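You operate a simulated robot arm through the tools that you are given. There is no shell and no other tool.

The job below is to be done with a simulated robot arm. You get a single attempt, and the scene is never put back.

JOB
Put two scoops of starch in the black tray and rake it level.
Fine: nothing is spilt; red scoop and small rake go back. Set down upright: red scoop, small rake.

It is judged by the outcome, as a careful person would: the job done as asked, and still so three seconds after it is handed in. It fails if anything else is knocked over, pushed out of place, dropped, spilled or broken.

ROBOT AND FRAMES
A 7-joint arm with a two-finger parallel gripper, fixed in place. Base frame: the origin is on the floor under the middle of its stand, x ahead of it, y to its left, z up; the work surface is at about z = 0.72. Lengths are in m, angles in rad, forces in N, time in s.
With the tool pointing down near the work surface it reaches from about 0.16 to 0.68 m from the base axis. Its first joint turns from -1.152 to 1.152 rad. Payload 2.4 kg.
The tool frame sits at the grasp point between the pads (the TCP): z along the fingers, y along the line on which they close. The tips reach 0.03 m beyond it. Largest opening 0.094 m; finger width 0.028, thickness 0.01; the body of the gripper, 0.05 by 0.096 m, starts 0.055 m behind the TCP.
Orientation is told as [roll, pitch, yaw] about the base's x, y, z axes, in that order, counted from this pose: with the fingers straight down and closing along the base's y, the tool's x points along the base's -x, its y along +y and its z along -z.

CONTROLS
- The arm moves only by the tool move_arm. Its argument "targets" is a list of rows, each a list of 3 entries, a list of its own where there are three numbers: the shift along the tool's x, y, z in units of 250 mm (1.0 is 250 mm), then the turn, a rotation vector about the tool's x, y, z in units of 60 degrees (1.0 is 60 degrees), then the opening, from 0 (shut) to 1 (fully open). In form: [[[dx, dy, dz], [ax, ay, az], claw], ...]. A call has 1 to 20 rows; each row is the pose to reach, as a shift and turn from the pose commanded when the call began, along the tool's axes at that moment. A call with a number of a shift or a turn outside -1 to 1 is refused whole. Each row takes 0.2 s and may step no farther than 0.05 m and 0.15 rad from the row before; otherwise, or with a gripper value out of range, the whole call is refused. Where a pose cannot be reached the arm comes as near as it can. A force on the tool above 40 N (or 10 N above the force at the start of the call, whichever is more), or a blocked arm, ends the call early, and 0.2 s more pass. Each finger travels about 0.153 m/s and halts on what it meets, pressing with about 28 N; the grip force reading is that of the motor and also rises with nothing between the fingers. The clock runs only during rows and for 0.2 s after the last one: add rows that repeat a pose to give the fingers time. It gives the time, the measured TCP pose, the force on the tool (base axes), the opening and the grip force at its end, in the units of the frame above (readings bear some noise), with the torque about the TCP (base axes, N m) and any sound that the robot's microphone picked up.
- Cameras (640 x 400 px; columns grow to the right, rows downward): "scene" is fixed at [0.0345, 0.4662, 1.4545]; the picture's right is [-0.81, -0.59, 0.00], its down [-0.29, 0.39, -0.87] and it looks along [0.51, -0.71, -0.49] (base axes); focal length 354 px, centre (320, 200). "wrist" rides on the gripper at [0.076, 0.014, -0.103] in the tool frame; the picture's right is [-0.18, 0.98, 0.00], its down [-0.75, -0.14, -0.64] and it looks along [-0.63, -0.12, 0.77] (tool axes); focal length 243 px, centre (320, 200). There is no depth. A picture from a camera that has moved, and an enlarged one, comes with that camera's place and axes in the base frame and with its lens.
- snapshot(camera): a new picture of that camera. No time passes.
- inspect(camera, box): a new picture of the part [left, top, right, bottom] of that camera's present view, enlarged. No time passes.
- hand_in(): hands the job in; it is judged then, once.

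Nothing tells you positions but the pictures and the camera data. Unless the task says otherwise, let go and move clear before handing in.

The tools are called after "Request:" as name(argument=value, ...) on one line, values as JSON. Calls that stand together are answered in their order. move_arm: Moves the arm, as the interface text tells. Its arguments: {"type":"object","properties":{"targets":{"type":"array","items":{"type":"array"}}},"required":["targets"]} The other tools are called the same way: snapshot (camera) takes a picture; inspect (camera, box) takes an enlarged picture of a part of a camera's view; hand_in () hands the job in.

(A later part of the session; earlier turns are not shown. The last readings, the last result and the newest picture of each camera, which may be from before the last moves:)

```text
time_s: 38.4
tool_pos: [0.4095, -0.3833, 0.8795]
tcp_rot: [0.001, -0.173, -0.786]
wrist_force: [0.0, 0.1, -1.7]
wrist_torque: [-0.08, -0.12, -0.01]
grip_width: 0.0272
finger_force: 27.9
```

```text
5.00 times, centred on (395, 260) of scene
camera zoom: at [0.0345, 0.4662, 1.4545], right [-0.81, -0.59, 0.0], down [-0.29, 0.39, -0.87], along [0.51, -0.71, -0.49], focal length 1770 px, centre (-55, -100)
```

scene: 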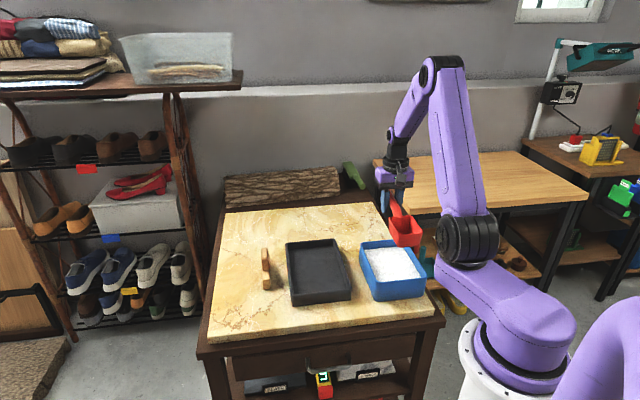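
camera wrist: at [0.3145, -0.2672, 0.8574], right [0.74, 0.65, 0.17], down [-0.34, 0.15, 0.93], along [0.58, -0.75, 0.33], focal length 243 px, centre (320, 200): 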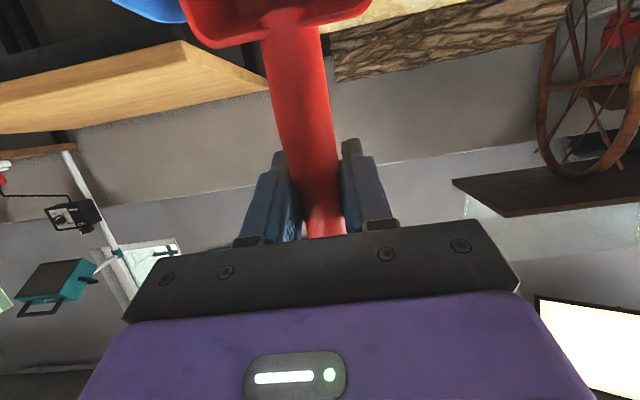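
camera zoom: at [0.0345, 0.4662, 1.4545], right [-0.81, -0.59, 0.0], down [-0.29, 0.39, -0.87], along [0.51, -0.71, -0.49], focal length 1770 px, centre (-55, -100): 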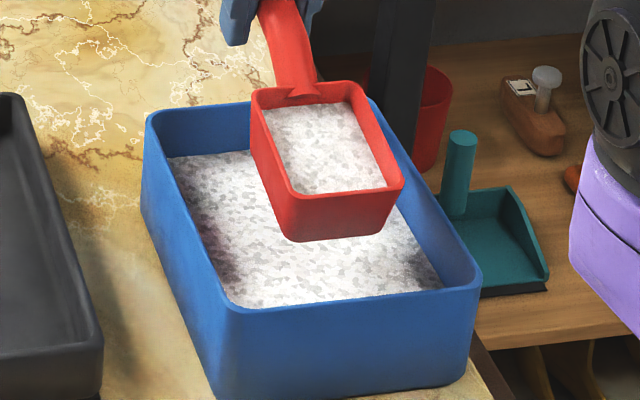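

The scoop is nicely filled to just below its rim. I'll level it fully and lift slowly, then check.

Request:
move_arm(targets=[[[-0.004, 0, -0.02], [0, 0.03, 0], 0], [[-0.01, 0, -0.05], [0, 0.08, 0], 0], [[-0.016, 0, -0.09], [0, 0.13, 0], 0], [[-0.024, 0, -0.135], [0, 0.16, 0], 0], [[-0.032, 0, -0.18], [0, 0.167, 0], 0], [[-0.04, 0, -0.225], [0, 0.167, 0], 0], [[-0.047, 0, -0.265], [0, 0.167, 0], 0], [[-0.05, 0, -0.285], [0, 0.167, 0], 0], [[-0.052, 0, -0.296], [0, 0.167, 0], 0]])

Request:
inspect(camera="scene", box=[330, 170, 450, 310])

```text
time_s: 40.4
tool_pos: [0.408, -0.383, 0.9551]
tcp_rot: [-0.002, 0.0, -0.786]
wrist_force: [-0.3, 0.7, -0.9]
wrist_torque: [-0.09, -0.08, 0.0]
grip_width: 0.0274
finger_force: 28.4
```

```text
2.86 times, centred on (390, 240) of scene
camera zoom: at [0.0345, 0.4662, 1.4545], right [-0.81, -0.59, 0.0], down [-0.29, 0.39, -0.87], along [0.51, -0.71, -0.49], focal length 1012 px, centre (120, 86)
```

zoom: 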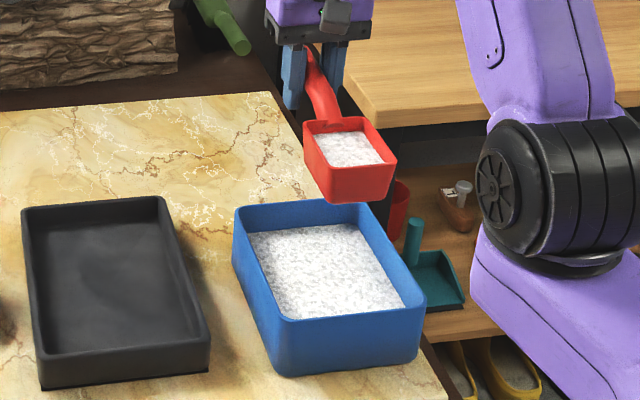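

Level and full. Now a slow, level carry across to above the tray.

Request:
move_arm(targets=[[[-0.004, 0.017, 0], [0, 0, 0], 0], [[-0.012, 0.052, 0], [0, 0, 0], 0], [[-0.024, 0.104, 0], [0, 0, 0], 0], [[-0.04, 0.17, 0], [0, 0, 0], 0], [[-0.056, 0.24, 0], [0, 0, 0], 0], [[-0.073, 0.312, 0], [0, 0, 0], 0], [[-0.09, 0.385, 0], [0, 0, 0], 0], [[-0.107, 0.457, 0], [0, 0, 0], 0], [[-0.124, 0.529, 0], [0, 0, 0], 0], [[-0.141, 0.601, 0], [0, 0, 0], 0], [[-0.158, 0.673, 0], [0, 0, 0], 0], [[-0.174, 0.74, 0], [0, 0, 0], 0], [[-0.187, 0.795, 0], [0, 0, 0], 0], [[-0.197, 0.838, 0], [0, 0, 0], 0], [[-0.202, 0.86, 0], [0, 0, 0], 0], [[-0.204, 0.868, 0], [0, 0, 0], 0]])

Request:
inspect(camera="scene", box=[230, 150, 430, 310])

Request:
snapshot(camera="wrist")

```text
time_s: 43.8
tool_pos: [0.5996, -0.2642, 0.9538]
tcp_rot: [-0.001, 0.001, -0.786]
wrist_force: [0.2, -0.5, -1.7]
wrist_torque: [-0.11, -0.11, 0.0]
grip_width: 0.0274
finger_force: 28.1
```

```text
2.50 times, centred on (330, 230) of scene
camera zoom: at [0.0346, 0.4662, 1.4545], right [-0.81, -0.59, 0.0], down [-0.29, 0.39, -0.87], along [0.51, -0.71, -0.49], focal length 885 px, centre (295, 125)
```

zoom: 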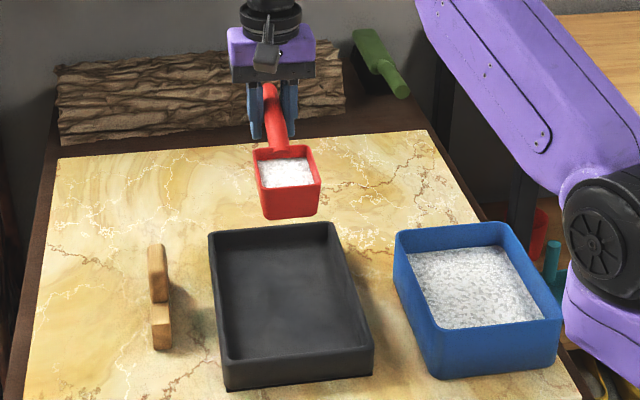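

```text
taken
camera wrist: at [0.5564, -0.2019, 1.0565], right [0.83, 0.56, 0.0], down [0.43, -0.63, 0.64], along [0.36, -0.53, -0.77], focal length 243 px, centre (320, 200)
```

wrist: 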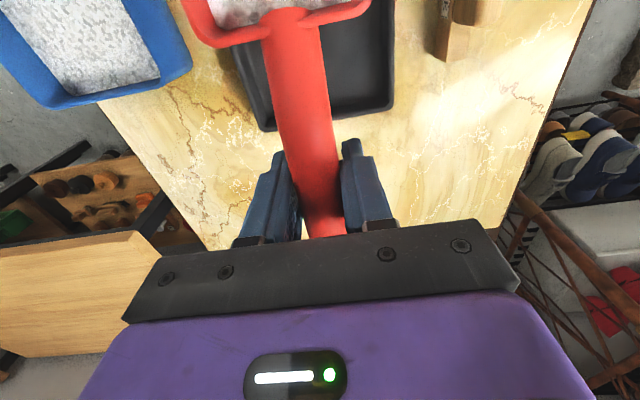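

The bucket is above the tray interior (tray centre line confirmed). I'll lower slightly and start tipping slowly, pivoting about the lip so it stays ~5 cm above the near half of the tray.

Request:
move_arm(targets=[[[0, 0, 0.015], [0, -0.03, 0], 0], [[0, 0, 0.04], [0, -0.08, 0], 0], [[0, 0, 0.07], [0, -0.15, 0], 0], [[0, 0, 0.1], [0, -0.22, 0], 0], [[0, 0, 0.13], [0, -0.29, 0], 0], [[0, 0, 0.16], [0, -0.36, 0], 0], [[0, 0, 0.19], [0, -0.43, 0], 0], [[0, 0, 0.216], [0, -0.5, 0], 0], [[0.019, 0, 0.198], [0, -0.55, 0], 0], [[0.038, 0, 0.18], [0, -0.6, 0], 0], [[0.058, 0, 0.162], [0, -0.65, 0], 0], [[0.077, 0, 0.144], [0, -0.7, 0], 0], [[0.096, 0, 0.126], [0, -0.75, 0], 0], [[0.115, 0, 0.108], [0, -0.8, 0], 0], [[0.134, 0, 0.09], [0, -0.85, 0], 0], [[0.154, 0, 0.072], [0, -0.9, 0], 0], [[0.173, 0, 0.054], [0, -0.95, 0], 0], [[0.192, 0, 0.036], [0, -1.0, 0], 0]])

Request:
inspect(camera="scene", box=[230, 150, 430, 310])

```text
time_s: 47.6
tool_pos: [0.5647, -0.2314, 0.9453]
tcp_rot: [0.002, -1.051, -0.786]
wrist_force: [-0.6, 0.2, -1.3]
wrist_torque: [0.0, -0.04, 0.02]
grip_width: 0.0276
finger_force: 28.4
out of reach, approached as far as the arm can: row 15, 16
```

```text
2.50 times, centred on (330, 230) of scene
camera zoom: at [0.0346, 0.4662, 1.4545], right [-0.81, -0.59, 0.0], down [-0.29, 0.39, -0.87], along [0.51, -0.71, -0.49], focal length 885 px, centre (295, 125)
```

zoom: 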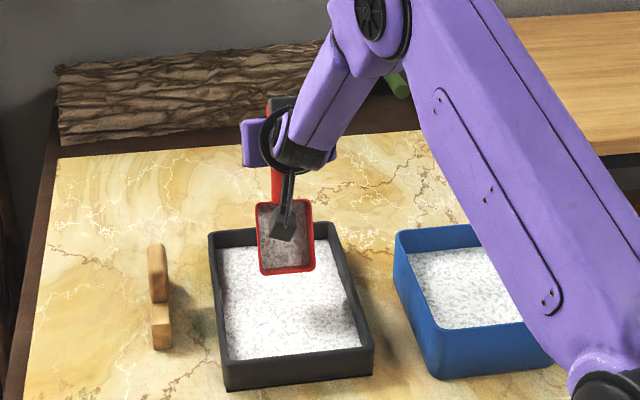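

Starch has poured into the tray. Let me zoom in on the tray and bucket.

Request:
inspect(camera="scene", box=[280, 220, 360, 310])

Request:
inspect(camera="scene", box=[300, 190, 350, 240])

```text
4.44 times, centred on (320, 265) of scene
camera zoom: at [0.0346, 0.4662, 1.4545], right [-0.81, -0.59, 0.0], down [-0.29, 0.39, -0.87], along [0.51, -0.71, -0.49], focal length 1574 px, centre (320, -89)
```

zoom: 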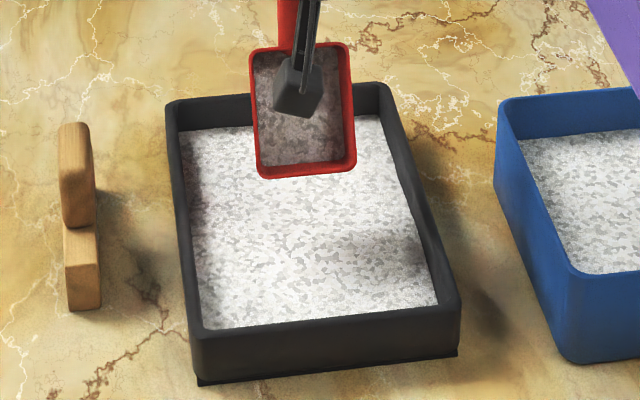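

```text
8.00 times, centred on (325, 215) of scene
camera zoom: at [0.0346, 0.4662, 1.4545], right [-0.81, -0.59, 0.0], down [-0.29, 0.39, -0.87], along [0.51, -0.71, -0.49], focal length 2832 px, centre (280, 80)
```

zoom: 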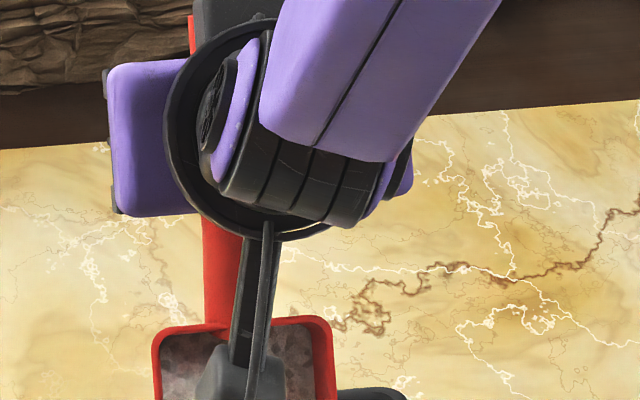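

There's still a layer left in the bucket, so I'll keep tipping to about 105°, pivoting about the lip.

Request:
move_arm(targets=[[[0.013, 0, -0.043], [0, -0.071, 0], 0], [[0.026, 0, -0.087], [0, -0.143, 0], 0], [[0.039, 0, -0.13], [0, -0.214, 0], 0], [[0.053, 0, -0.173], [0, -0.286, 0], 0], [[0.066, 0, -0.216], [0, -0.357, 0], 0], [[0.079, 0, -0.26], [0, -0.429, 0], 0], [[0.092, 0, -0.303], [0, -0.5, 0], 0], [[0.125, 0, -0.345], [0, -0.583, 0], 0], [[0.158, 0, -0.387], [0, -0.667, 0], 0], [[0.191, 0, -0.428], [0, -0.75, 0], 0], [[0.191, 0, -0.428], [0, -0.75, 0], 0]])

Request:
inspect(camera="scene", box=[230, 150, 430, 310])

Request:
inspect(camera="scene", box=[280, 210, 370, 310])

```text
time_s: 50.0
tool_pos: [0.5313, -0.1559, 0.9667]
tcp_rot: [-2.938, -1.302, 2.14]
wrist_force: [-0.8, 0.7, -1.6]
wrist_torque: [0.0, 0.03, 0.0]
grip_width: 0.0272
finger_force: 27.9
out of reach, approached as far as the arm can: row 5, 6, 7, 8, 9, 10, 11
```

```text
2.50 times, centred on (330, 230) of scene
camera zoom: at [0.0345, 0.4662, 1.4545], right [-0.81, -0.59, 0.0], down [-0.29, 0.39, -0.87], along [0.51, -0.71, -0.49], focal length 885 px, centre (295, 125)
```

zoom: 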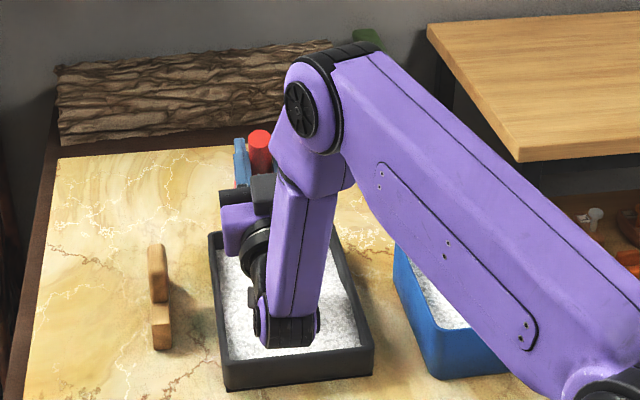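

```text
4.00 times, centred on (325, 260) of scene
camera zoom: at [0.0345, 0.4662, 1.4545], right [-0.81, -0.59, 0.0], down [-0.29, 0.39, -0.87], along [0.51, -0.71, -0.49], focal length 1416 px, centre (300, -40)
```

zoom: 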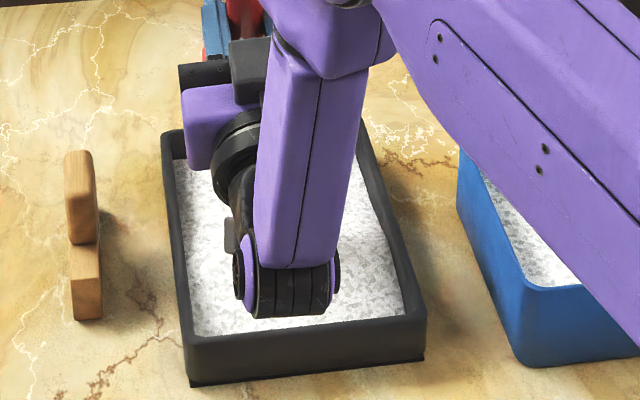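

The bucket's lip is over the tray interior at ~105°. I'll tip a bit further (to ~120°) in place and hold to empty it fully.

Request:
move_arm(targets=[[[0, 0, 0], [0, -0.08, 0], 0], [[0, 0, 0], [0, -0.16, 0], 0], [[0, 0, 0], [0, -0.25, 0], 0], [[0, 0, 0], [0, -0.25, 0], 0], [[0, 0, 0], [0, -0.25, 0], 0]])

Request:
snapshot(camera="scene")

Request:
snapshot(camera="wrist")

```text
time_s: 51.2
tool_pos: [0.5314, -0.1577, 0.9667]
tcp_rot: [-3.036, -1.044, 2.245]
wrist_force: [-0.3, -0.6, -0.6]
wrist_torque: [0.04, 0.04, -0.01]
grip_width: 0.0275
finger_force: 28.3
```

```text
taken
```

scene: 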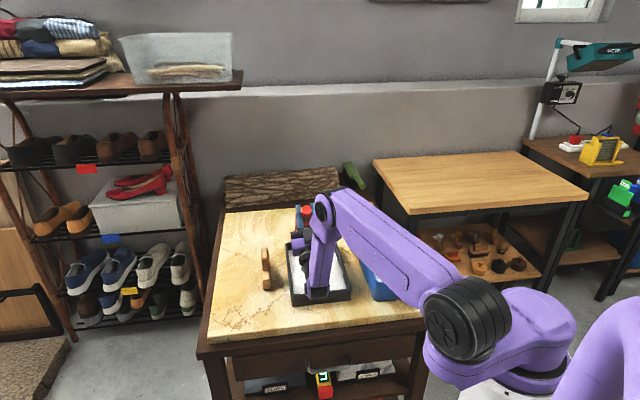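

```text
taken
camera wrist: at [0.5028, -0.1156, 0.8484], right [0.65, 0.75, 0.11], down [-0.73, 0.59, 0.34], along [0.19, -0.3, 0.94], focal length 243 px, centre (320, 200)
```

wrist: 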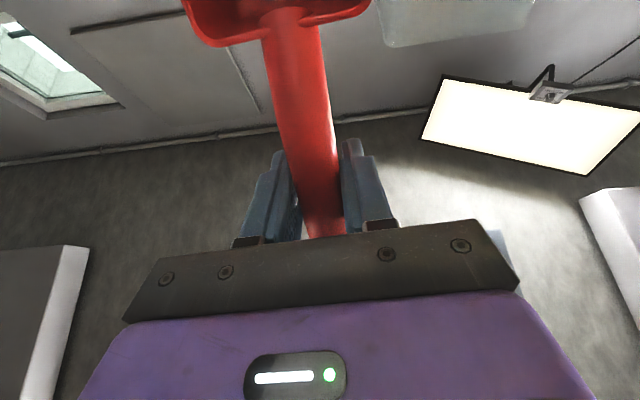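

Tilted to 120°; the bucket should be empty. Now I rotate back to level in place (all clearances are fine at this height).

Request:
move_arm(targets=[[[0, 0, 0], [0, 0.05, 0], 0], [[0, 0, 0], [0, 0.15, 0], 0], [[0, 0, 0], [0, 0.26, 0], 0], [[0, 0, 0], [0, 0.37, 0], 0], [[0, 0, 0], [0, 0.48, 0], 0], [[0, 0, 0], [0, 0.59, 0], 0], [[0, 0, 0], [0, 0.7, 0], 0], [[0, 0, 0], [0, 0.81, 0], 0], [[0, 0, 0], [0, 0.92, 0], 0], [[0, 0, 0], [0, 1.0, 0], 0]])

Request:
move_arm(targets=[[[0, 0, 0], [0, 0.05, 0], 0], [[0, 0, 0], [0, 0.15, 0], 0], [[0, 0, 0], [0, 0.26, 0], 0], [[0, 0, 0], [0, 0.37, 0], 0], [[0, 0, 0], [0, 0.48, 0], 0], [[0, 0, 0], [0, 0.59, 0], 0], [[0, 0, 0], [0, 0.7, 0], 0], [[0, 0, 0], [0, 0.81, 0], 0], [[0, 0, 0], [0, 0.92, 0], 0], [[0, 0, 0], [0, 1.0, 0], 0]])

Request:
snapshot(camera="scene")

Request:
inspect(camera="scene", box=[270, 180, 450, 320])

```text
time_s: 53.4
tool_pos: [0.5314, -0.1556, 0.967]
tcp_rot: [-0.107, -1.043, -0.711]
wrist_force: [0.2, -0.5, 0.0]
wrist_torque: [0.01, -0.04, 0.04]
grip_width: 0.0279
finger_force: 28.3
```

```text
time_s: 55.6
tool_pos: [0.5306, -0.1558, 0.9673]
tcp_rot: [-0.05, 0.003, -0.804]
wrist_force: [0.1, 1.0, -0.3]
wrist_torque: [-0.08, -0.08, 0.01]
grip_width: 0.0277
finger_force: 28.7
```

```text
taken
```

scene: 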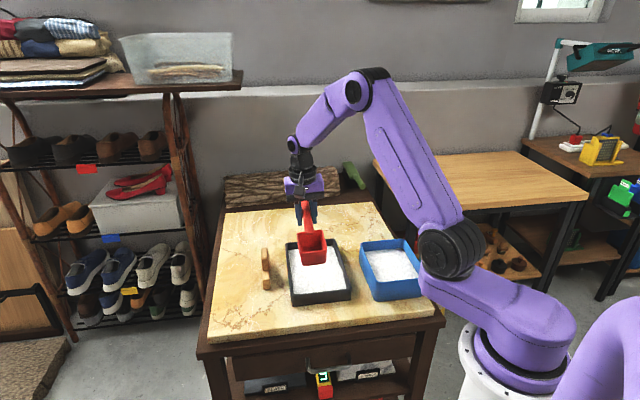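

```text
2.86 times, centred on (360, 250) of scene
camera zoom: at [0.0345, 0.4662, 1.4545], right [-0.81, -0.59, 0.0], down [-0.29, 0.39, -0.87], along [0.51, -0.71, -0.49], focal length 1012 px, centre (206, 57)
```

zoom: 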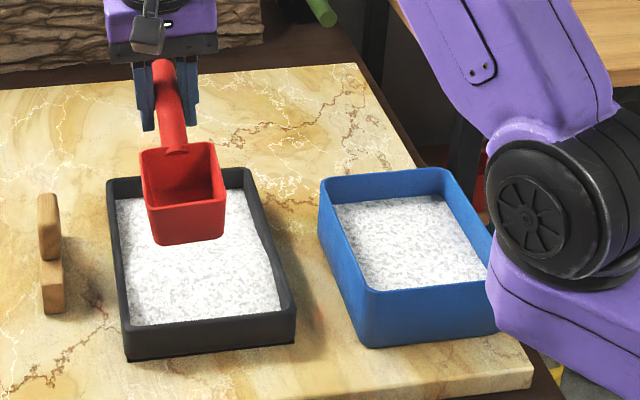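

The bucket is empty and everything landed in the tray. I'll straighten the small orientation drift, then carry the scoop back over the tub for the second scoop.

Request:
move_arm(targets=[[[0, 0, 0], [-0.024, 0, -0.009], 0], [[0, 0, 0], [-0.048, 0, -0.018], 0], [[0, 0, 0], [-0.048, 0, -0.018], 0]])

Request:
move_arm(targets=[[[-0.004, -0.024, 0], [0, 0, 0], 0], [[-0.012, -0.074, 0], [0, 0, 0], 0], [[-0.024, -0.148, 0.005], [0, 0, 0], 0], [[-0.04, -0.247, 0.01], [0, 0, 0], 0], [[-0.056, -0.346, 0.014], [0, 0, 0], 0], [[-0.072, -0.445, 0.018], [0, 0, 0], 0], [[-0.088, -0.544, 0.02], [0, 0, 0], 0], [[-0.104, -0.643, 0.024], [0, 0, 0], 0], [[-0.12, -0.742, 0.026], [0, 0, 0], 0], [[-0.136, -0.841, 0.028], [0, 0, 0], 0], [[-0.149, -0.92, 0.028], [0, 0, 0], 0], [[-0.157, -0.97, 0.028], [0, 0, 0], 0], [[-0.16, -0.988, 0.028], [0, 0, 0], 0]])

Request:
inspect(camera="scene", box=[270, 180, 450, 320])

```text
time_s: 56.4
tool_pos: [0.531, -0.157, 0.966]
tcp_rot: [-0.003, 0.0, -0.788]
wrist_force: [0.1, -0.1, -1.2]
wrist_torque: [-0.03, -0.05, 0.02]
grip_width: 0.0275
finger_force: 28.6
```

```text
time_s: 59.2
tool_pos: [0.3841, -0.3595, 0.9611]
tcp_rot: [-0.003, 0.0, -0.787]
wrist_force: [0.4, -0.3, -0.4]
wrist_torque: [-0.04, -0.03, -0.01]
grip_width: 0.0273
finger_force: 27.5
```

```text
2.86 times, centred on (360, 250) of scene
camera zoom: at [0.0345, 0.4662, 1.4545], right [-0.81, -0.59, 0.0], down [-0.29, 0.39, -0.87], along [0.51, -0.71, -0.49], focal length 1012 px, centre (206, 57)
```

zoom: 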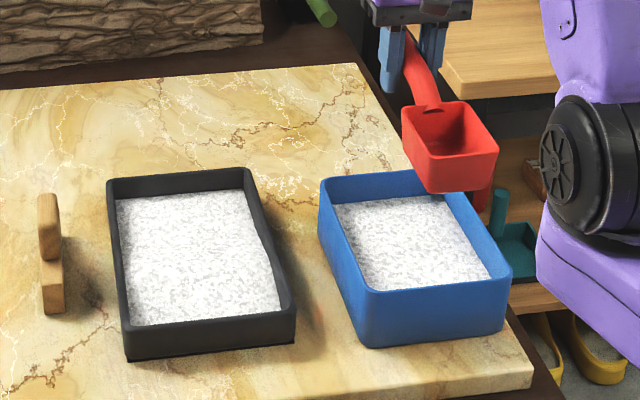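

Second scoop: same tilt, then plunge a few mm deeper since the starch level has dropped.

Request:
move_arm(targets=[[[0, 0, 0], [0, -0.05, 0], 0], [[0, 0, 0], [0, -0.15, 0], 0], [[0, 0, 0], [0, -0.26, 0], 0], [[0, 0, 0], [0, -0.37, 0], 0], [[0, 0, 0], [0, -0.48, 0], 0], [[0, 0, 0], [0, -0.59, 0], 0], [[0, 0, 0], [0, -0.7, 0], 0], [[0, 0, 0], [0, -0.81, 0], 0], [[0, 0, 0], [0, -0.92, 0], 0], [[0, 0, 0], [0, -1.0, 0], 0]])

Request:
move_arm(targets=[[[-0.009, 0, 0.015], [0, -0.083, 0], 0], [[-0.018, 0, 0.031], [0, -0.167, 0], 0], [[0.018, 0, 0.052], [0, -0.167, 0], 0], [[0.053, 0, 0.072], [0, -0.167, 0], 0], [[0.089, 0, 0.093], [0, -0.167, 0], 0], [[0.125, 0, 0.113], [0, -0.167, 0], 0], [[0.161, 0, 0.134], [0, -0.167, 0], 0], [[0.196, 0, 0.154], [0, -0.167, 0], 0], [[0.232, 0, 0.175], [0, -0.167, 0], 0]])

Request:
inspect(camera="scene", box=[360, 200, 430, 300])

```text
time_s: 61.4
tool_pos: [0.3844, -0.3589, 0.9611]
tcp_rot: [-0.004, -1.047, -0.783]
wrist_force: [0.1, 0.3, -0.4]
wrist_torque: [-0.02, -0.03, -0.03]
grip_width: 0.0275
finger_force: 27.8
```

```text
time_s: 63.4
tool_pos: [0.3913, -0.3663, 0.8886]
tcp_rot: [-0.008, -1.224, -0.78]
wrist_force: [0.1, -1.1, -1.4]
wrist_torque: [-0.02, -0.02, 0.0]
grip_width: 0.0276
finger_force: 27.4
```

```text
4.00 times, centred on (395, 250) of scene
camera zoom: at [0.0345, 0.4662, 1.4545], right [-0.81, -0.59, 0.0], down [-0.29, 0.39, -0.87], along [0.51, -0.71, -0.49], focal length 1416 px, centre (20, 0)
```

zoom: 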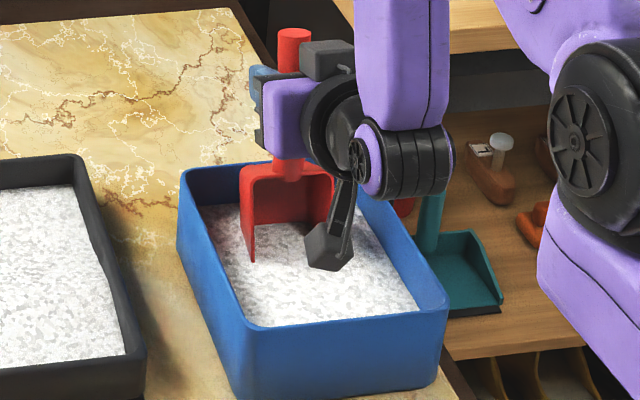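

In position, no contact force. Sweeping forward and curling up.

Request:
move_arm(targets=[[[0.013, 0, -0.036], [0, 0, 0], 0], [[0.026, 0, -0.073], [0, 0, 0], 0], [[0.039, 0, -0.109], [0, 0, 0], 0], [[0.053, 0, -0.145], [0, 0, 0], 0], [[0.066, 0, -0.181], [0, 0, 0], 0], [[0.079, 0, -0.218], [0, 0, 0], 0], [[0.092, 0, -0.254], [0, 0, 0], 0], [[0.105, 0, -0.29], [0, 0, 0], 0], [[0.098, 0, -0.245], [0, 0.083, 0], 0], [[0.091, 0, -0.2], [0, 0.167, 0], 0], [[0.084, 0, -0.156], [0, 0.25, 0], 0], [[0.077, 0, -0.111], [0, 0.333, 0], 0], [[0.085, 0, -0.074], [0, 0.417, 0], 0], [[0.093, 0, -0.036], [0, 0.5, 0], 0], [[0.1, 0, 0.002], [0, 0.583, 0], 0], [[0.108, 0, 0.039], [0, 0.667, 0], 0], [[0.081, 0, 0.055], [0, 0.75, 0], 0], [[0.054, 0, 0.071], [0, 0.833, 0], 0], [[0.027, 0, 0.087], [0, 0.917, 0], 0], [[0, 0, 0.103], [0, 1.0, 0], 0]])

Request:
inspect(camera="scene", box=[360, 220, 430, 300])

```text
time_s: 67.6
tool_pos: [0.4078, -0.3815, 0.8799]
tcp_rot: [-0.003, -0.173, -0.788]
wrist_force: [0.6, 0.2, -1.2]
wrist_torque: [-0.1, -0.09, -0.02]
grip_width: 0.0275
finger_force: 27.7
```

```text
5.00 times, centred on (395, 260) of scene
camera zoom: at [0.0345, 0.4662, 1.4545], right [-0.81, -0.59, 0.0], down [-0.29, 0.39, -0.87], along [0.51, -0.71, -0.49], focal length 1770 px, centre (-55, -100)
```

zoom: 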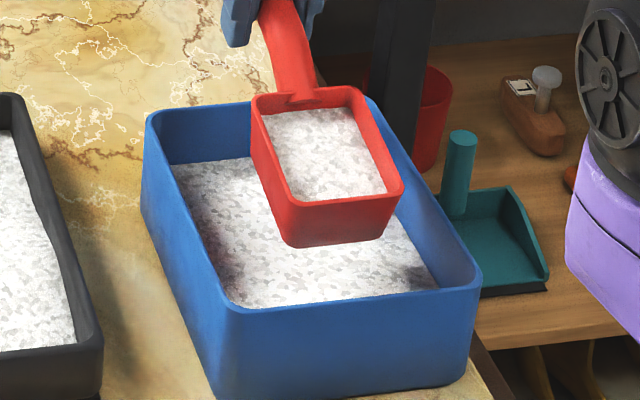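

Full again, same level as the first. Levelling, lifting, and carrying slowly to the tray.

Request:
move_arm(targets=[[[-0.004, 0, -0.02], [0, 0.03, 0], 0], [[-0.01, 0, -0.05], [0, 0.08, 0], 0], [[-0.016, 0, -0.09], [0, 0.13, 0], 0], [[-0.024, 0, -0.135], [0, 0.16, 0], 0], [[-0.032, 0, -0.18], [0, 0.167, 0], 0], [[-0.04, 0, -0.225], [0, 0.167, 0], 0], [[-0.047, 0, -0.265], [0, 0.167, 0], 0], [[-0.05, 0, -0.285], [0, 0.167, 0], 0], [[-0.052, 0, -0.296], [0, 0.167, 0], 0]])

Request:
move_arm(targets=[[[-0.004, 0.017, 0], [0, 0, 0], 0], [[-0.012, 0.052, 0], [0, 0, 0], 0], [[-0.024, 0.104, 0], [0, 0, 0], 0], [[-0.04, 0.17, 0], [0, 0, 0], 0], [[-0.056, 0.24, 0], [0, 0, 0], 0], [[-0.073, 0.312, 0], [0, 0, 0], 0], [[-0.09, 0.385, 0], [0, 0, 0], 0], [[-0.107, 0.457, 0], [0, 0, 0], 0], [[-0.124, 0.529, 0], [0, 0, 0], 0], [[-0.141, 0.601, 0], [0, 0, 0], 0], [[-0.158, 0.673, 0], [0, 0, 0], 0], [[-0.174, 0.74, 0], [0, 0, 0], 0], [[-0.187, 0.795, 0], [0, 0, 0], 0], [[-0.197, 0.838, 0], [0, 0, 0], 0], [[-0.202, 0.86, 0], [0, 0, 0], 0], [[-0.204, 0.868, 0], [0, 0, 0], 0]])

Request:
inspect(camera="scene", box=[230, 150, 430, 310])

```text
time_s: 69.6
tool_pos: [0.4067, -0.3838, 0.9554]
tcp_rot: [-0.003, 0.001, -0.788]
wrist_force: [-1.3, 0.2, -1.3]
wrist_torque: [-0.09, -0.11, -0.01]
grip_width: 0.0274
finger_force: 27.6
```

```text
time_s: 73.0
tool_pos: [0.5966, -0.2658, 0.9553]
tcp_rot: [-0.003, -0.001, -0.786]
wrist_force: [-0.7, 0.6, -1.3]
wrist_torque: [-0.07, -0.1, -0.02]
grip_width: 0.0273
finger_force: 27.9
```

```text
2.50 times, centred on (330, 230) of scene
camera zoom: at [0.0346, 0.4662, 1.4545], right [-0.81, -0.59, 0.0], down [-0.29, 0.39, -0.87], along [0.51, -0.71, -0.49], focal length 885 px, centre (295, 125)
```

zoom: 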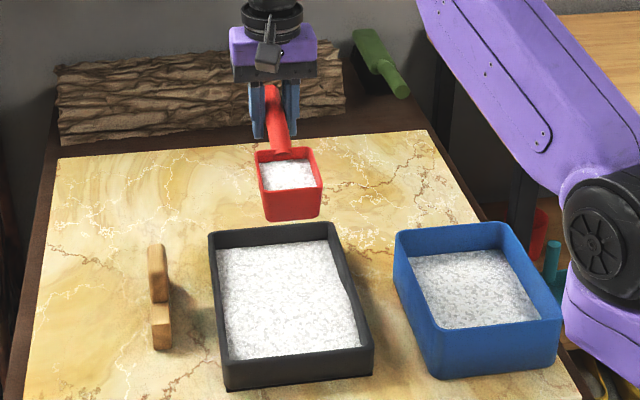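

Over the tray with a full, level scoop. Repeating the same slow tip.

Request:
move_arm(targets=[[[0, 0, 0.015], [0, -0.03, 0], 0], [[0, 0, 0.04], [0, -0.08, 0], 0], [[0, 0, 0.07], [0, -0.15, 0], 0], [[0, 0, 0.1], [0, -0.22, 0], 0], [[0, 0, 0.13], [0, -0.29, 0], 0], [[0, 0, 0.16], [0, -0.36, 0], 0], [[0, 0, 0.19], [0, -0.43, 0], 0], [[0, 0, 0.216], [0, -0.5, 0], 0], [[0.019, 0, 0.198], [0, -0.55, 0], 0], [[0.038, 0, 0.18], [0, -0.6, 0], 0], [[0.058, 0, 0.162], [0, -0.65, 0], 0], [[0.077, 0, 0.144], [0, -0.7, 0], 0], [[0.096, 0, 0.126], [0, -0.75, 0], 0], [[0.115, 0, 0.108], [0, -0.8, 0], 0], [[0.134, 0, 0.09], [0, -0.85, 0], 0], [[0.154, 0, 0.072], [0, -0.9, 0], 0], [[0.173, 0, 0.054], [0, -0.95, 0], 0], [[0.192, 0, 0.036], [0, -1.0, 0], 0]])

Request:
inspect(camera="scene", box=[270, 190, 370, 310])

```text
time_s: 76.8
tool_pos: [0.5648, -0.2309, 0.9458]
tcp_rot: [-0.005, -1.049, -0.783]
wrist_force: [0.7, 0.1, -0.1]
wrist_torque: [0.0, 0.02, 0.0]
grip_width: 0.0275
finger_force: 27.8
out of reach, approached as far as the arm can: row 15, 16
```

```text
3.33 times, centred on (320, 250) of scene
camera zoom: at [0.0346, 0.4662, 1.4545], right [-0.81, -0.59, 0.0], down [-0.29, 0.39, -0.87], along [0.51, -0.71, -0.49], focal length 1180 px, centre (320, 33)
```

zoom: 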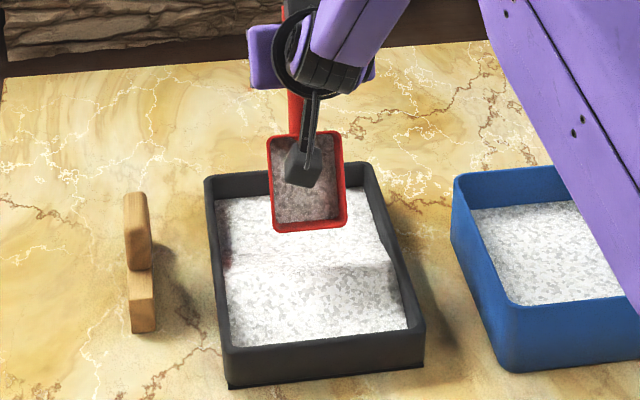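

Pouring well. Continuing to 105° then 120° to empty the rest.

Request:
move_arm(targets=[[[0.013, 0, -0.043], [0, -0.071, 0], 0], [[0.026, 0, -0.087], [0, -0.143, 0], 0], [[0.039, 0, -0.13], [0, -0.214, 0], 0], [[0.053, 0, -0.173], [0, -0.286, 0], 0], [[0.066, 0, -0.216], [0, -0.357, 0], 0], [[0.079, 0, -0.26], [0, -0.429, 0], 0], [[0.092, 0, -0.303], [0, -0.5, 0], 0], [[0.125, 0, -0.345], [0, -0.583, 0], 0], [[0.158, 0, -0.387], [0, -0.667, 0], 0], [[0.191, 0, -0.428], [0, -0.75, 0], 0], [[0.191, 0, -0.428], [0, -0.75, 0], 0]])

Request:
move_arm(targets=[[[0, 0, 0], [0, -0.08, 0], 0], [[0, 0, 0], [0, -0.16, 0], 0], [[0, 0, 0], [0, -0.25, 0], 0], [[0, 0, 0], [0, -0.25, 0], 0], [[0, 0, 0], [0, -0.25, 0], 0]])

Request:
move_arm(targets=[[[0, 0, 0], [0, 0.05, 0], 0], [[0, 0, 0], [0, 0.15, 0], 0], [[0, 0, 0], [0, 0.26, 0], 0], [[0, 0, 0], [0, 0.37, 0], 0], [[0, 0, 0], [0, 0.48, 0], 0], [[0, 0, 0], [0, 0.59, 0], 0], [[0, 0, 0], [0, 0.7, 0], 0], [[0, 0, 0], [0, 0.81, 0], 0], [[0, 0, 0], [0, 0.92, 0], 0], [[0, 0, 0], [0, 1.0, 0], 0]])

Request:
snapshot(camera="scene")

```text
time_s: 79.2
tool_pos: [0.5282, -0.1589, 0.9662]
tcp_rot: [-2.919, -1.302, 2.118]
wrist_force: [0.0, -0.3, 0.1]
wrist_torque: [0.03, 0.04, -0.01]
grip_width: 0.0275
finger_force: 27.8
out of reach, approached as far as the arm can: row 5, 6, 7, 8, 9, 10, 11
```

```text
time_s: 80.4
tool_pos: [0.5284, -0.1585, 0.9655]
tcp_rot: [-3.025, -1.043, 2.232]
wrist_force: [0.2, 1.0, -1.0]
wrist_torque: [0.05, 0.02, 0.02]
grip_width: 0.0274
finger_force: 27.5
```

```text
time_s: 82.6
tool_pos: [0.5286, -0.1573, 0.9649]
tcp_rot: [-0.118, -1.044, -0.705]
wrist_force: [0.1, 0.7, -0.8]
wrist_torque: [-0.05, -0.02, -0.01]
grip_width: 0.0274
finger_force: 28.1
```

```text
taken
```

scene: 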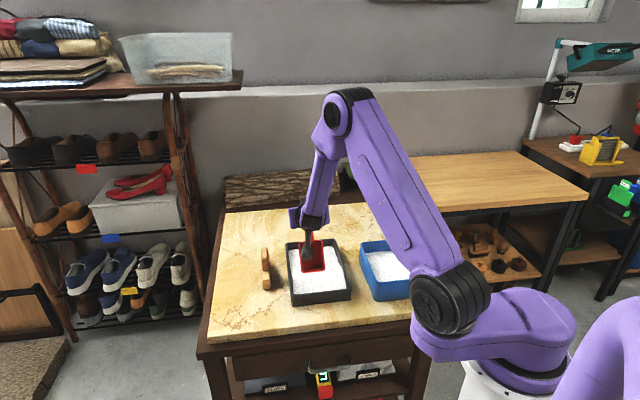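

Now bringing the empty scoop back level and checking the tray.

Request:
move_arm(targets=[[[0, 0, 0], [0, 0.05, 0], 0], [[0, 0, 0], [0, 0.15, 0], 0], [[0, 0, 0], [0, 0.26, 0], 0], [[0, 0, 0], [0, 0.37, 0], 0], [[0, 0, 0], [0, 0.48, 0], 0], [[0, 0, 0], [0, 0.59, 0], 0], [[0, 0, 0], [0, 0.7, 0], 0], [[0, 0, 0], [0, 0.81, 0], 0], [[0, 0, 0], [0, 0.92, 0], 0], [[0, 0, 0], [0, 1.0, 0], 0], [[0, 0, 0], [0, 1.0, 0], 0]])

Request:
inspect(camera="scene", box=[270, 190, 370, 310])

```text
time_s: 85.0
tool_pos: [0.5296, -0.1577, 0.9651]
tcp_rot: [-0.059, 0.002, -0.806]
wrist_force: [-0.1, 0.4, -0.2]
wrist_torque: [-0.06, -0.07, 0.02]
grip_width: 0.0277
finger_force: 27.2
```

```text
3.33 times, centred on (320, 250) of scene
camera zoom: at [0.0346, 0.4662, 1.4545], right [-0.81, -0.59, 0.0], down [-0.29, 0.39, -0.87], along [0.51, -0.71, -0.49], focal length 1180 px, centre (320, 33)
```

zoom: 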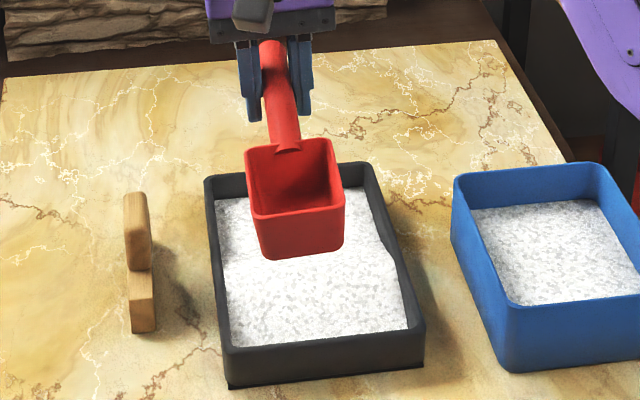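

Scoop is empty. I'll straighten the drift and carry it back to its place, turning back to yaw +45° on the way.

Request:
move_arm(targets=[[[0, 0, 0], [-0.028, 0, -0.01], 0], [[0, 0, 0], [-0.056, 0, -0.02], 0], [[0, 0, 0], [-0.056, 0, -0.02], 0]])

Request:
move_arm(targets=[[[-0.015, -0.017, 0], [0, 0, -0.03], 0], [[-0.046, -0.051, 0], [0, 0, -0.09], 0], [[-0.092, -0.101, 0], [0, 0, -0.17], 0], [[-0.145, -0.16, 0], [0, 0, -0.26], 0], [[-0.2, -0.22, 0], [0, 0, -0.35], 0], [[-0.255, -0.28, 0], [0, 0, -0.44], 0], [[-0.31, -0.34, 0], [0, 0, -0.53], 0], [[-0.365, -0.4, 0], [0, 0, -0.62], 0], [[-0.42, -0.46, 0], [0, 0, -0.71], 0], [[-0.475, -0.52, 0], [0, 0, -0.8], 0], [[-0.53, -0.58, 0], [0, 0, -0.88], 0], [[-0.575, -0.63, 0], [0, 0, -0.94], 0], [[-0.605, -0.662, 0], [0, 0, -0.98], 0], [[-0.615, -0.674, 0], [0, 0, -1.0], 0]])

Request:
move_arm(targets=[[[0, 0, 0], [0, 0, -0.05], 0], [[0, 0, 0], [0, 0, -0.14], 0], [[0, 0, 0], [0, 0, -0.24], 0], [[0, 0, 0], [0, 0, -0.34], 0], [[0, 0, 0], [0, 0, -0.44], 0], [[0, 0, 0], [0, 0, -0.5], 0], [[0, 0, 0], [0, 0, -0.5], 0]])

Request:
inspect(camera="scene", box=[270, 150, 430, 310])

```text
time_s: 85.8
tool_pos: [0.5291, -0.1553, 0.9649]
tcp_rot: [0.0, -0.001, -0.785]
wrist_force: [0.3, -0.2, -0.4]
wrist_torque: [-0.07, -0.04, 0.01]
grip_width: 0.0275
finger_force: 28.1
```

```text
time_s: 88.8
tool_pos: [0.5194, -0.3859, 0.9653]
tcp_rot: [-0.001, -0.002, 0.262]
wrist_force: [-0.5, -0.1, 0.6]
wrist_torque: [0.05, -0.07, 0.0]
grip_width: 0.0273
finger_force: 28.3
```

```text
time_s: 90.4
tool_pos: [0.518, -0.3846, 0.9659]
tcp_rot: [0.0, 0.001, 0.784]
wrist_force: [-0.6, -0.5, -2.1]
wrist_torque: [0.06, -0.07, -0.03]
grip_width: 0.0274
finger_force: 28.2
```

```text
2.50 times, centred on (350, 230) of scene
camera zoom: at [0.0345, 0.4662, 1.4545], right [-0.81, -0.59, 0.0], down [-0.29, 0.39, -0.87], along [0.51, -0.71, -0.49], focal length 885 px, centre (245, 125)
```

zoom: 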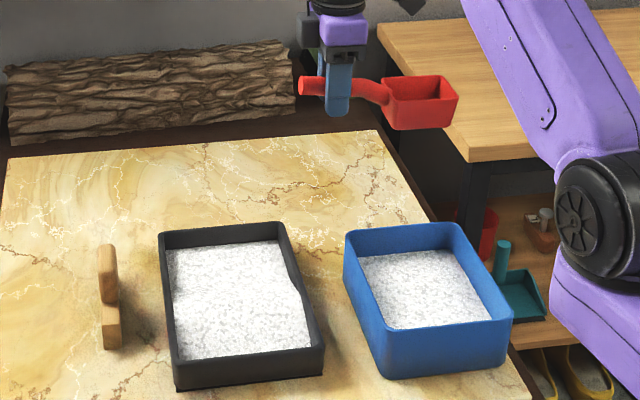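

The tub, tray and scoop all look clean. Lowering the scoop to its original spot.

Request:
move_arm(targets=[[[0, 0, 0.03], [0, 0, 0], 0], [[0, 0, 0.09], [0, 0, 0], 0], [[0, 0, 0.16], [0, 0, 0], 0], [[0, 0, 0.23], [0, 0, 0], 0], [[0, 0, 0.3], [0, 0, 0], 0], [[0, 0, 0.37], [0, 0, 0], 0], [[0, 0, 0.44], [0, 0, 0], 0], [[0, 0, 0.51], [0, 0, 0], 0], [[0, 0, 0.58], [0, 0, 0], 0], [[0, 0, 0.64], [0, 0, 0], 0], [[0, 0, 0.69], [0, 0, 0], 0], [[0, 0, 0.73], [0, 0, 0], 0], [[0, 0, 0.755], [0, 0, 0], 0], [[0, 0, 0.77], [0, 0, 0], 0]])

Request:
inspect(camera="scene", box=[335, 212, 405, 262])

Request:
snapshot(camera="wrist")

```text
time_s: 93.4
tool_pos: [0.5191, -0.3847, 0.7736]
tcp_rot: [-0.004, -0.001, 0.784]
wrist_force: [1.2, 0.5, 5.4]
wrist_torque: [-0.58, 0.59, 0.0]
grip_width: 0.0272
finger_force: 28.2
```

```text
8.00 times, centred on (370, 237) of scene
camera zoom: at [0.0345, 0.4663, 1.4545], right [-0.81, -0.59, 0.0], down [-0.29, 0.39, -0.87], along [0.51, -0.71, -0.49], focal length 2832 px, centre (-80, -96)
```

zoom: 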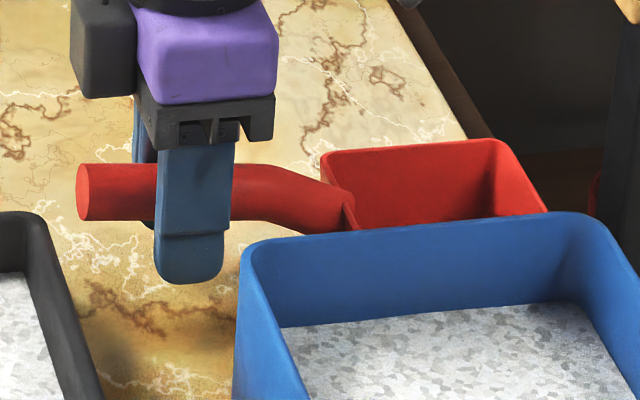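

```text
taken
camera wrist: at [0.4559, -0.4295, 0.8757], right [-0.56, 0.83, 0.0], down [0.63, 0.43, 0.64], along [0.53, 0.36, -0.77], focal length 243 px, centre (320, 200)
```

wrist: 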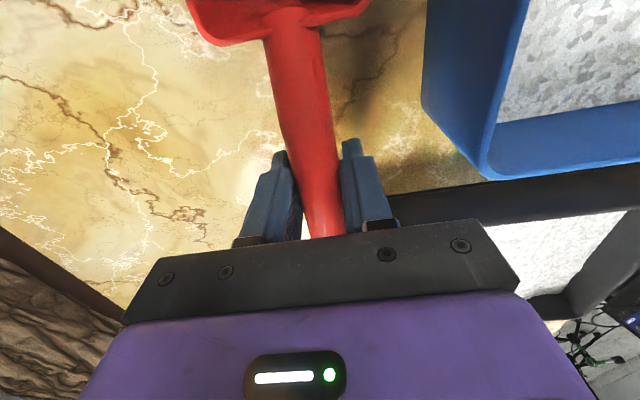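

The scoop's base is touching the table (5 N contact) at its original spot, so I release it here and check.

Request:
move_arm(targets=[[[0, 0, 0], [0, 0, 0], 0.32], [[0, 0, 0], [0, 0, 0], 0.4], [[0, 0, 0], [0, 0, 0], 0.55], [[0, 0, 0], [0, 0, 0], 0.62], [[0, 0, 0], [0, 0, 0], 0.62]])

Request:
inspect(camera="scene", box=[335, 212, 405, 262])

Request:
snapshot(camera="wrist")

```text
time_s: 94.6
tool_pos: [0.5192, -0.3851, 0.7725]
tcp_rot: [0.0, 0.0, 0.786]
wrist_force: [-0.2, -0.2, 0.4]
wrist_torque: [0.0, -0.01, 0.01]
grip_width: 0.0584
finger_force: 0.0
```

```text
8.00 times, centred on (370, 237) of scene
camera zoom: at [0.0345, 0.4662, 1.4545], right [-0.81, -0.59, 0.0], down [-0.29, 0.39, -0.87], along [0.51, -0.71, -0.49], focal length 2832 px, centre (-80, -96)
```

zoom: 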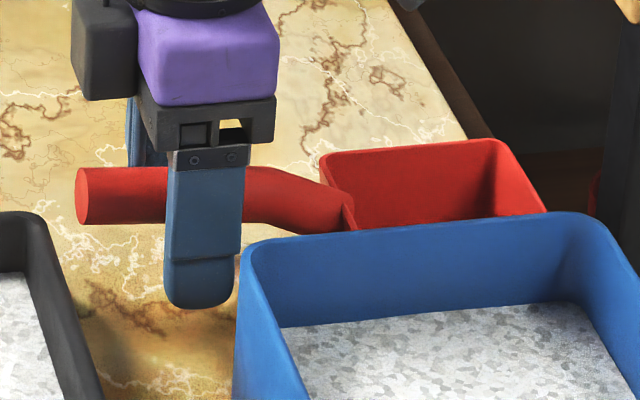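

```text
taken
camera wrist: at [0.4553, -0.4293, 0.875], right [-0.56, 0.83, 0.0], down [0.63, 0.43, 0.64], along [0.53, 0.36, -0.77], focal length 243 px, centre (320, 200)
```

wrist: 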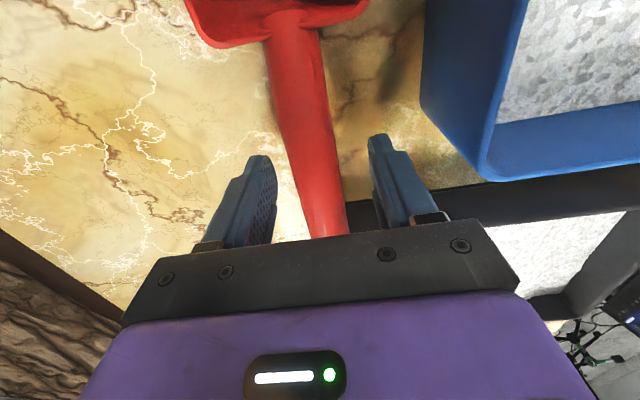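

The scoop is back, upright, within 2–3 mm of its original place. Raising straight up, clear of the handle.

Request:
move_arm(targets=[[[0, 0, -0.04], [0, 0, 0], 0.62], [[0, 0, -0.12], [0, 0, 0], 0.62], [[0, 0, -0.24], [0, 0, 0], 0.62], [[0, 0, -0.38], [0, 0, 0], 0.62], [[0, 0, -0.54], [0, 0, 0], 0.62], [[0, 0, -0.71], [0, 0, 0], 0.62], [[0, 0, -0.86], [0, 0, 0], 0.7]])

Request:
inspect(camera="scene", box=[280, 230, 360, 310])

Request:
snapshot(camera="wrist")

Request:
inspect(camera="scene", box=[335, 222, 405, 262])

```text
time_s: 96.2
tool_pos: [0.5182, -0.3831, 0.9902]
tcp_rot: [0.0, 0.001, 0.783]
wrist_force: [0.1, -0.2, 0.6]
wrist_torque: [-0.02, -0.01, 0.02]
grip_width: 0.0657
finger_force: 0.1
```

```text
5.00 times, centred on (320, 270) of scene
camera zoom: at [0.0345, 0.4662, 1.4545], right [-0.81, -0.59, 0.0], down [-0.29, 0.39, -0.87], along [0.51, -0.71, -0.49], focal length 1770 px, centre (320, -150)
```

zoom: 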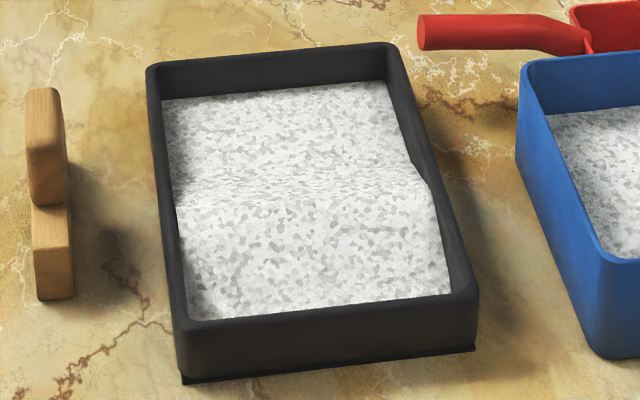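

```text
taken
camera wrist: at [0.4551, -0.4277, 1.0919], right [-0.56, 0.83, 0.0], down [0.63, 0.43, 0.64], along [0.53, 0.36, -0.77], focal length 243 px, centre (320, 200)
```

wrist: 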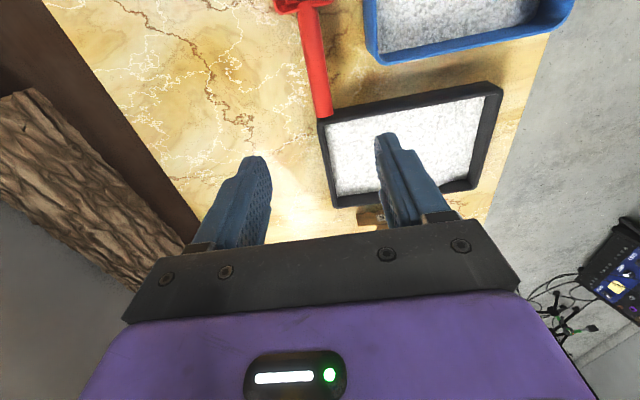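

```text
9.14 times, centred on (370, 242) of scene
camera zoom: at [0.0345, 0.4662, 1.4545], right [-0.81, -0.59, 0.0], down [-0.29, 0.39, -0.87], along [0.51, -0.71, -0.49], focal length 3237 px, centre (-137, -184)
```

zoom: 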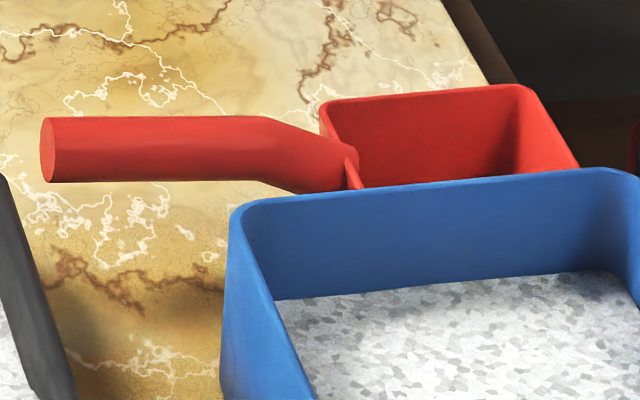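

The tray now has a ridge across it at mid-length, so it needs raking with the bar across the tray and strokes along its length. I'll move above the rake at yaw -45° to grip its upright block.

Request:
move_arm(targets=[[[-0.073, 0.021, 0], [0, 0, 0.125], 0.7], [[-0.146, 0.043, 0], [0, 0, 0.25], 0.7], [[-0.219, 0.064, 0], [0, 0, 0.375], 0.7], [[-0.292, 0.085, 0], [0, 0, 0.5], 0.7], [[-0.364, 0.106, 0], [0, 0, 0.625], 0.7], [[-0.437, 0.128, 0], [0, 0, 0.75], 0.7], [[-0.51, 0.149, 0], [0, 0, 0.875], 0.7], [[-0.583, 0.17, 0], [0, 0, 1.0], 0.7]])

Request:
move_arm(targets=[[[-0.029, 0.118, 0.024], [0, 0, 0.1], 0.7], [[-0.058, 0.237, 0.048], [0, 0, 0.2], 0.7], [[-0.087, 0.355, 0.072], [0, 0, 0.3], 0.7], [[-0.116, 0.474, 0.096], [0, 0, 0.4], 0.7], [[-0.145, 0.592, 0.12], [0, 0, 0.5], 0.7], [[-0.145, 0.592, 0.12], [0, 0, 0.5], 0.7]])

Request:
snapshot(camera="wrist")

Request:
snapshot(camera="scene")

```text
time_s: 98.0
tool_pos: [0.5904, -0.2515, 0.9889]
tcp_rot: [-0.001, -0.001, -0.267]
wrist_force: [0.0, -0.3, 0.5]
wrist_torque: [-0.01, 0.0, -0.01]
grip_width: 0.0657
finger_force: 0.1
```

```text
time_s: 99.4
tool_pos: [0.6624, -0.1183, 0.9588]
tcp_rot: [-0.001, 0.0, -0.789]
wrist_force: [-0.4, -0.3, 0.0]
wrist_torque: [-0.01, 0.03, 0.04]
grip_width: 0.0655
finger_force: 0.1
```

```text
taken
camera wrist: at [0.6203, -0.0563, 1.0609], right [0.83, 0.56, 0.0], down [0.43, -0.63, 0.64], along [0.36, -0.53, -0.77], focal length 243 px, centre (320, 200)
```

wrist: 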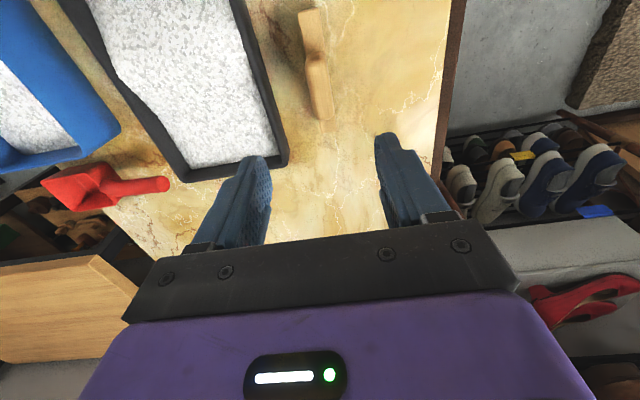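

```text
taken
```

scene: 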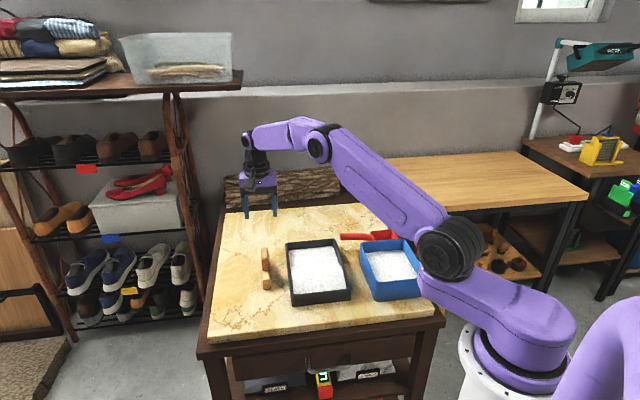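

Request:
inspect(camera="wrist", box=[260, 0, 380, 140])

Request:
inspect(camera="wrist", box=[60, 0, 320, 190])

```text
2.86 times, centred on (320, 70) of wrist
camera zoom: at [0.6203, -0.0563, 1.0609], right [0.83, 0.56, 0.0], down [0.43, -0.63, 0.64], along [0.36, -0.53, -0.77], focal length 693 px, centre (320, 571)
```

zoom: 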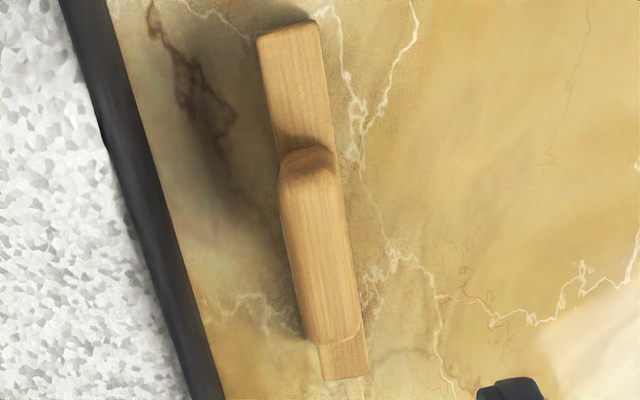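

```text
2.11 times, centred on (190, 95) of wrist
camera zoom: at [0.6203, -0.0563, 1.0609], right [0.83, 0.56, 0.0], down [0.43, -0.63, 0.64], along [0.36, -0.53, -0.77], focal length 511 px, centre (594, 421)
```

zoom: 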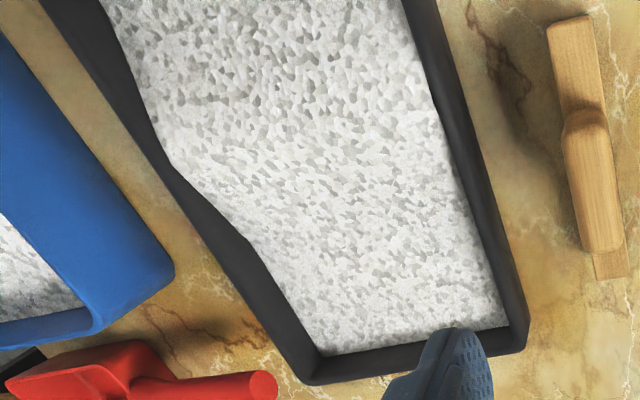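

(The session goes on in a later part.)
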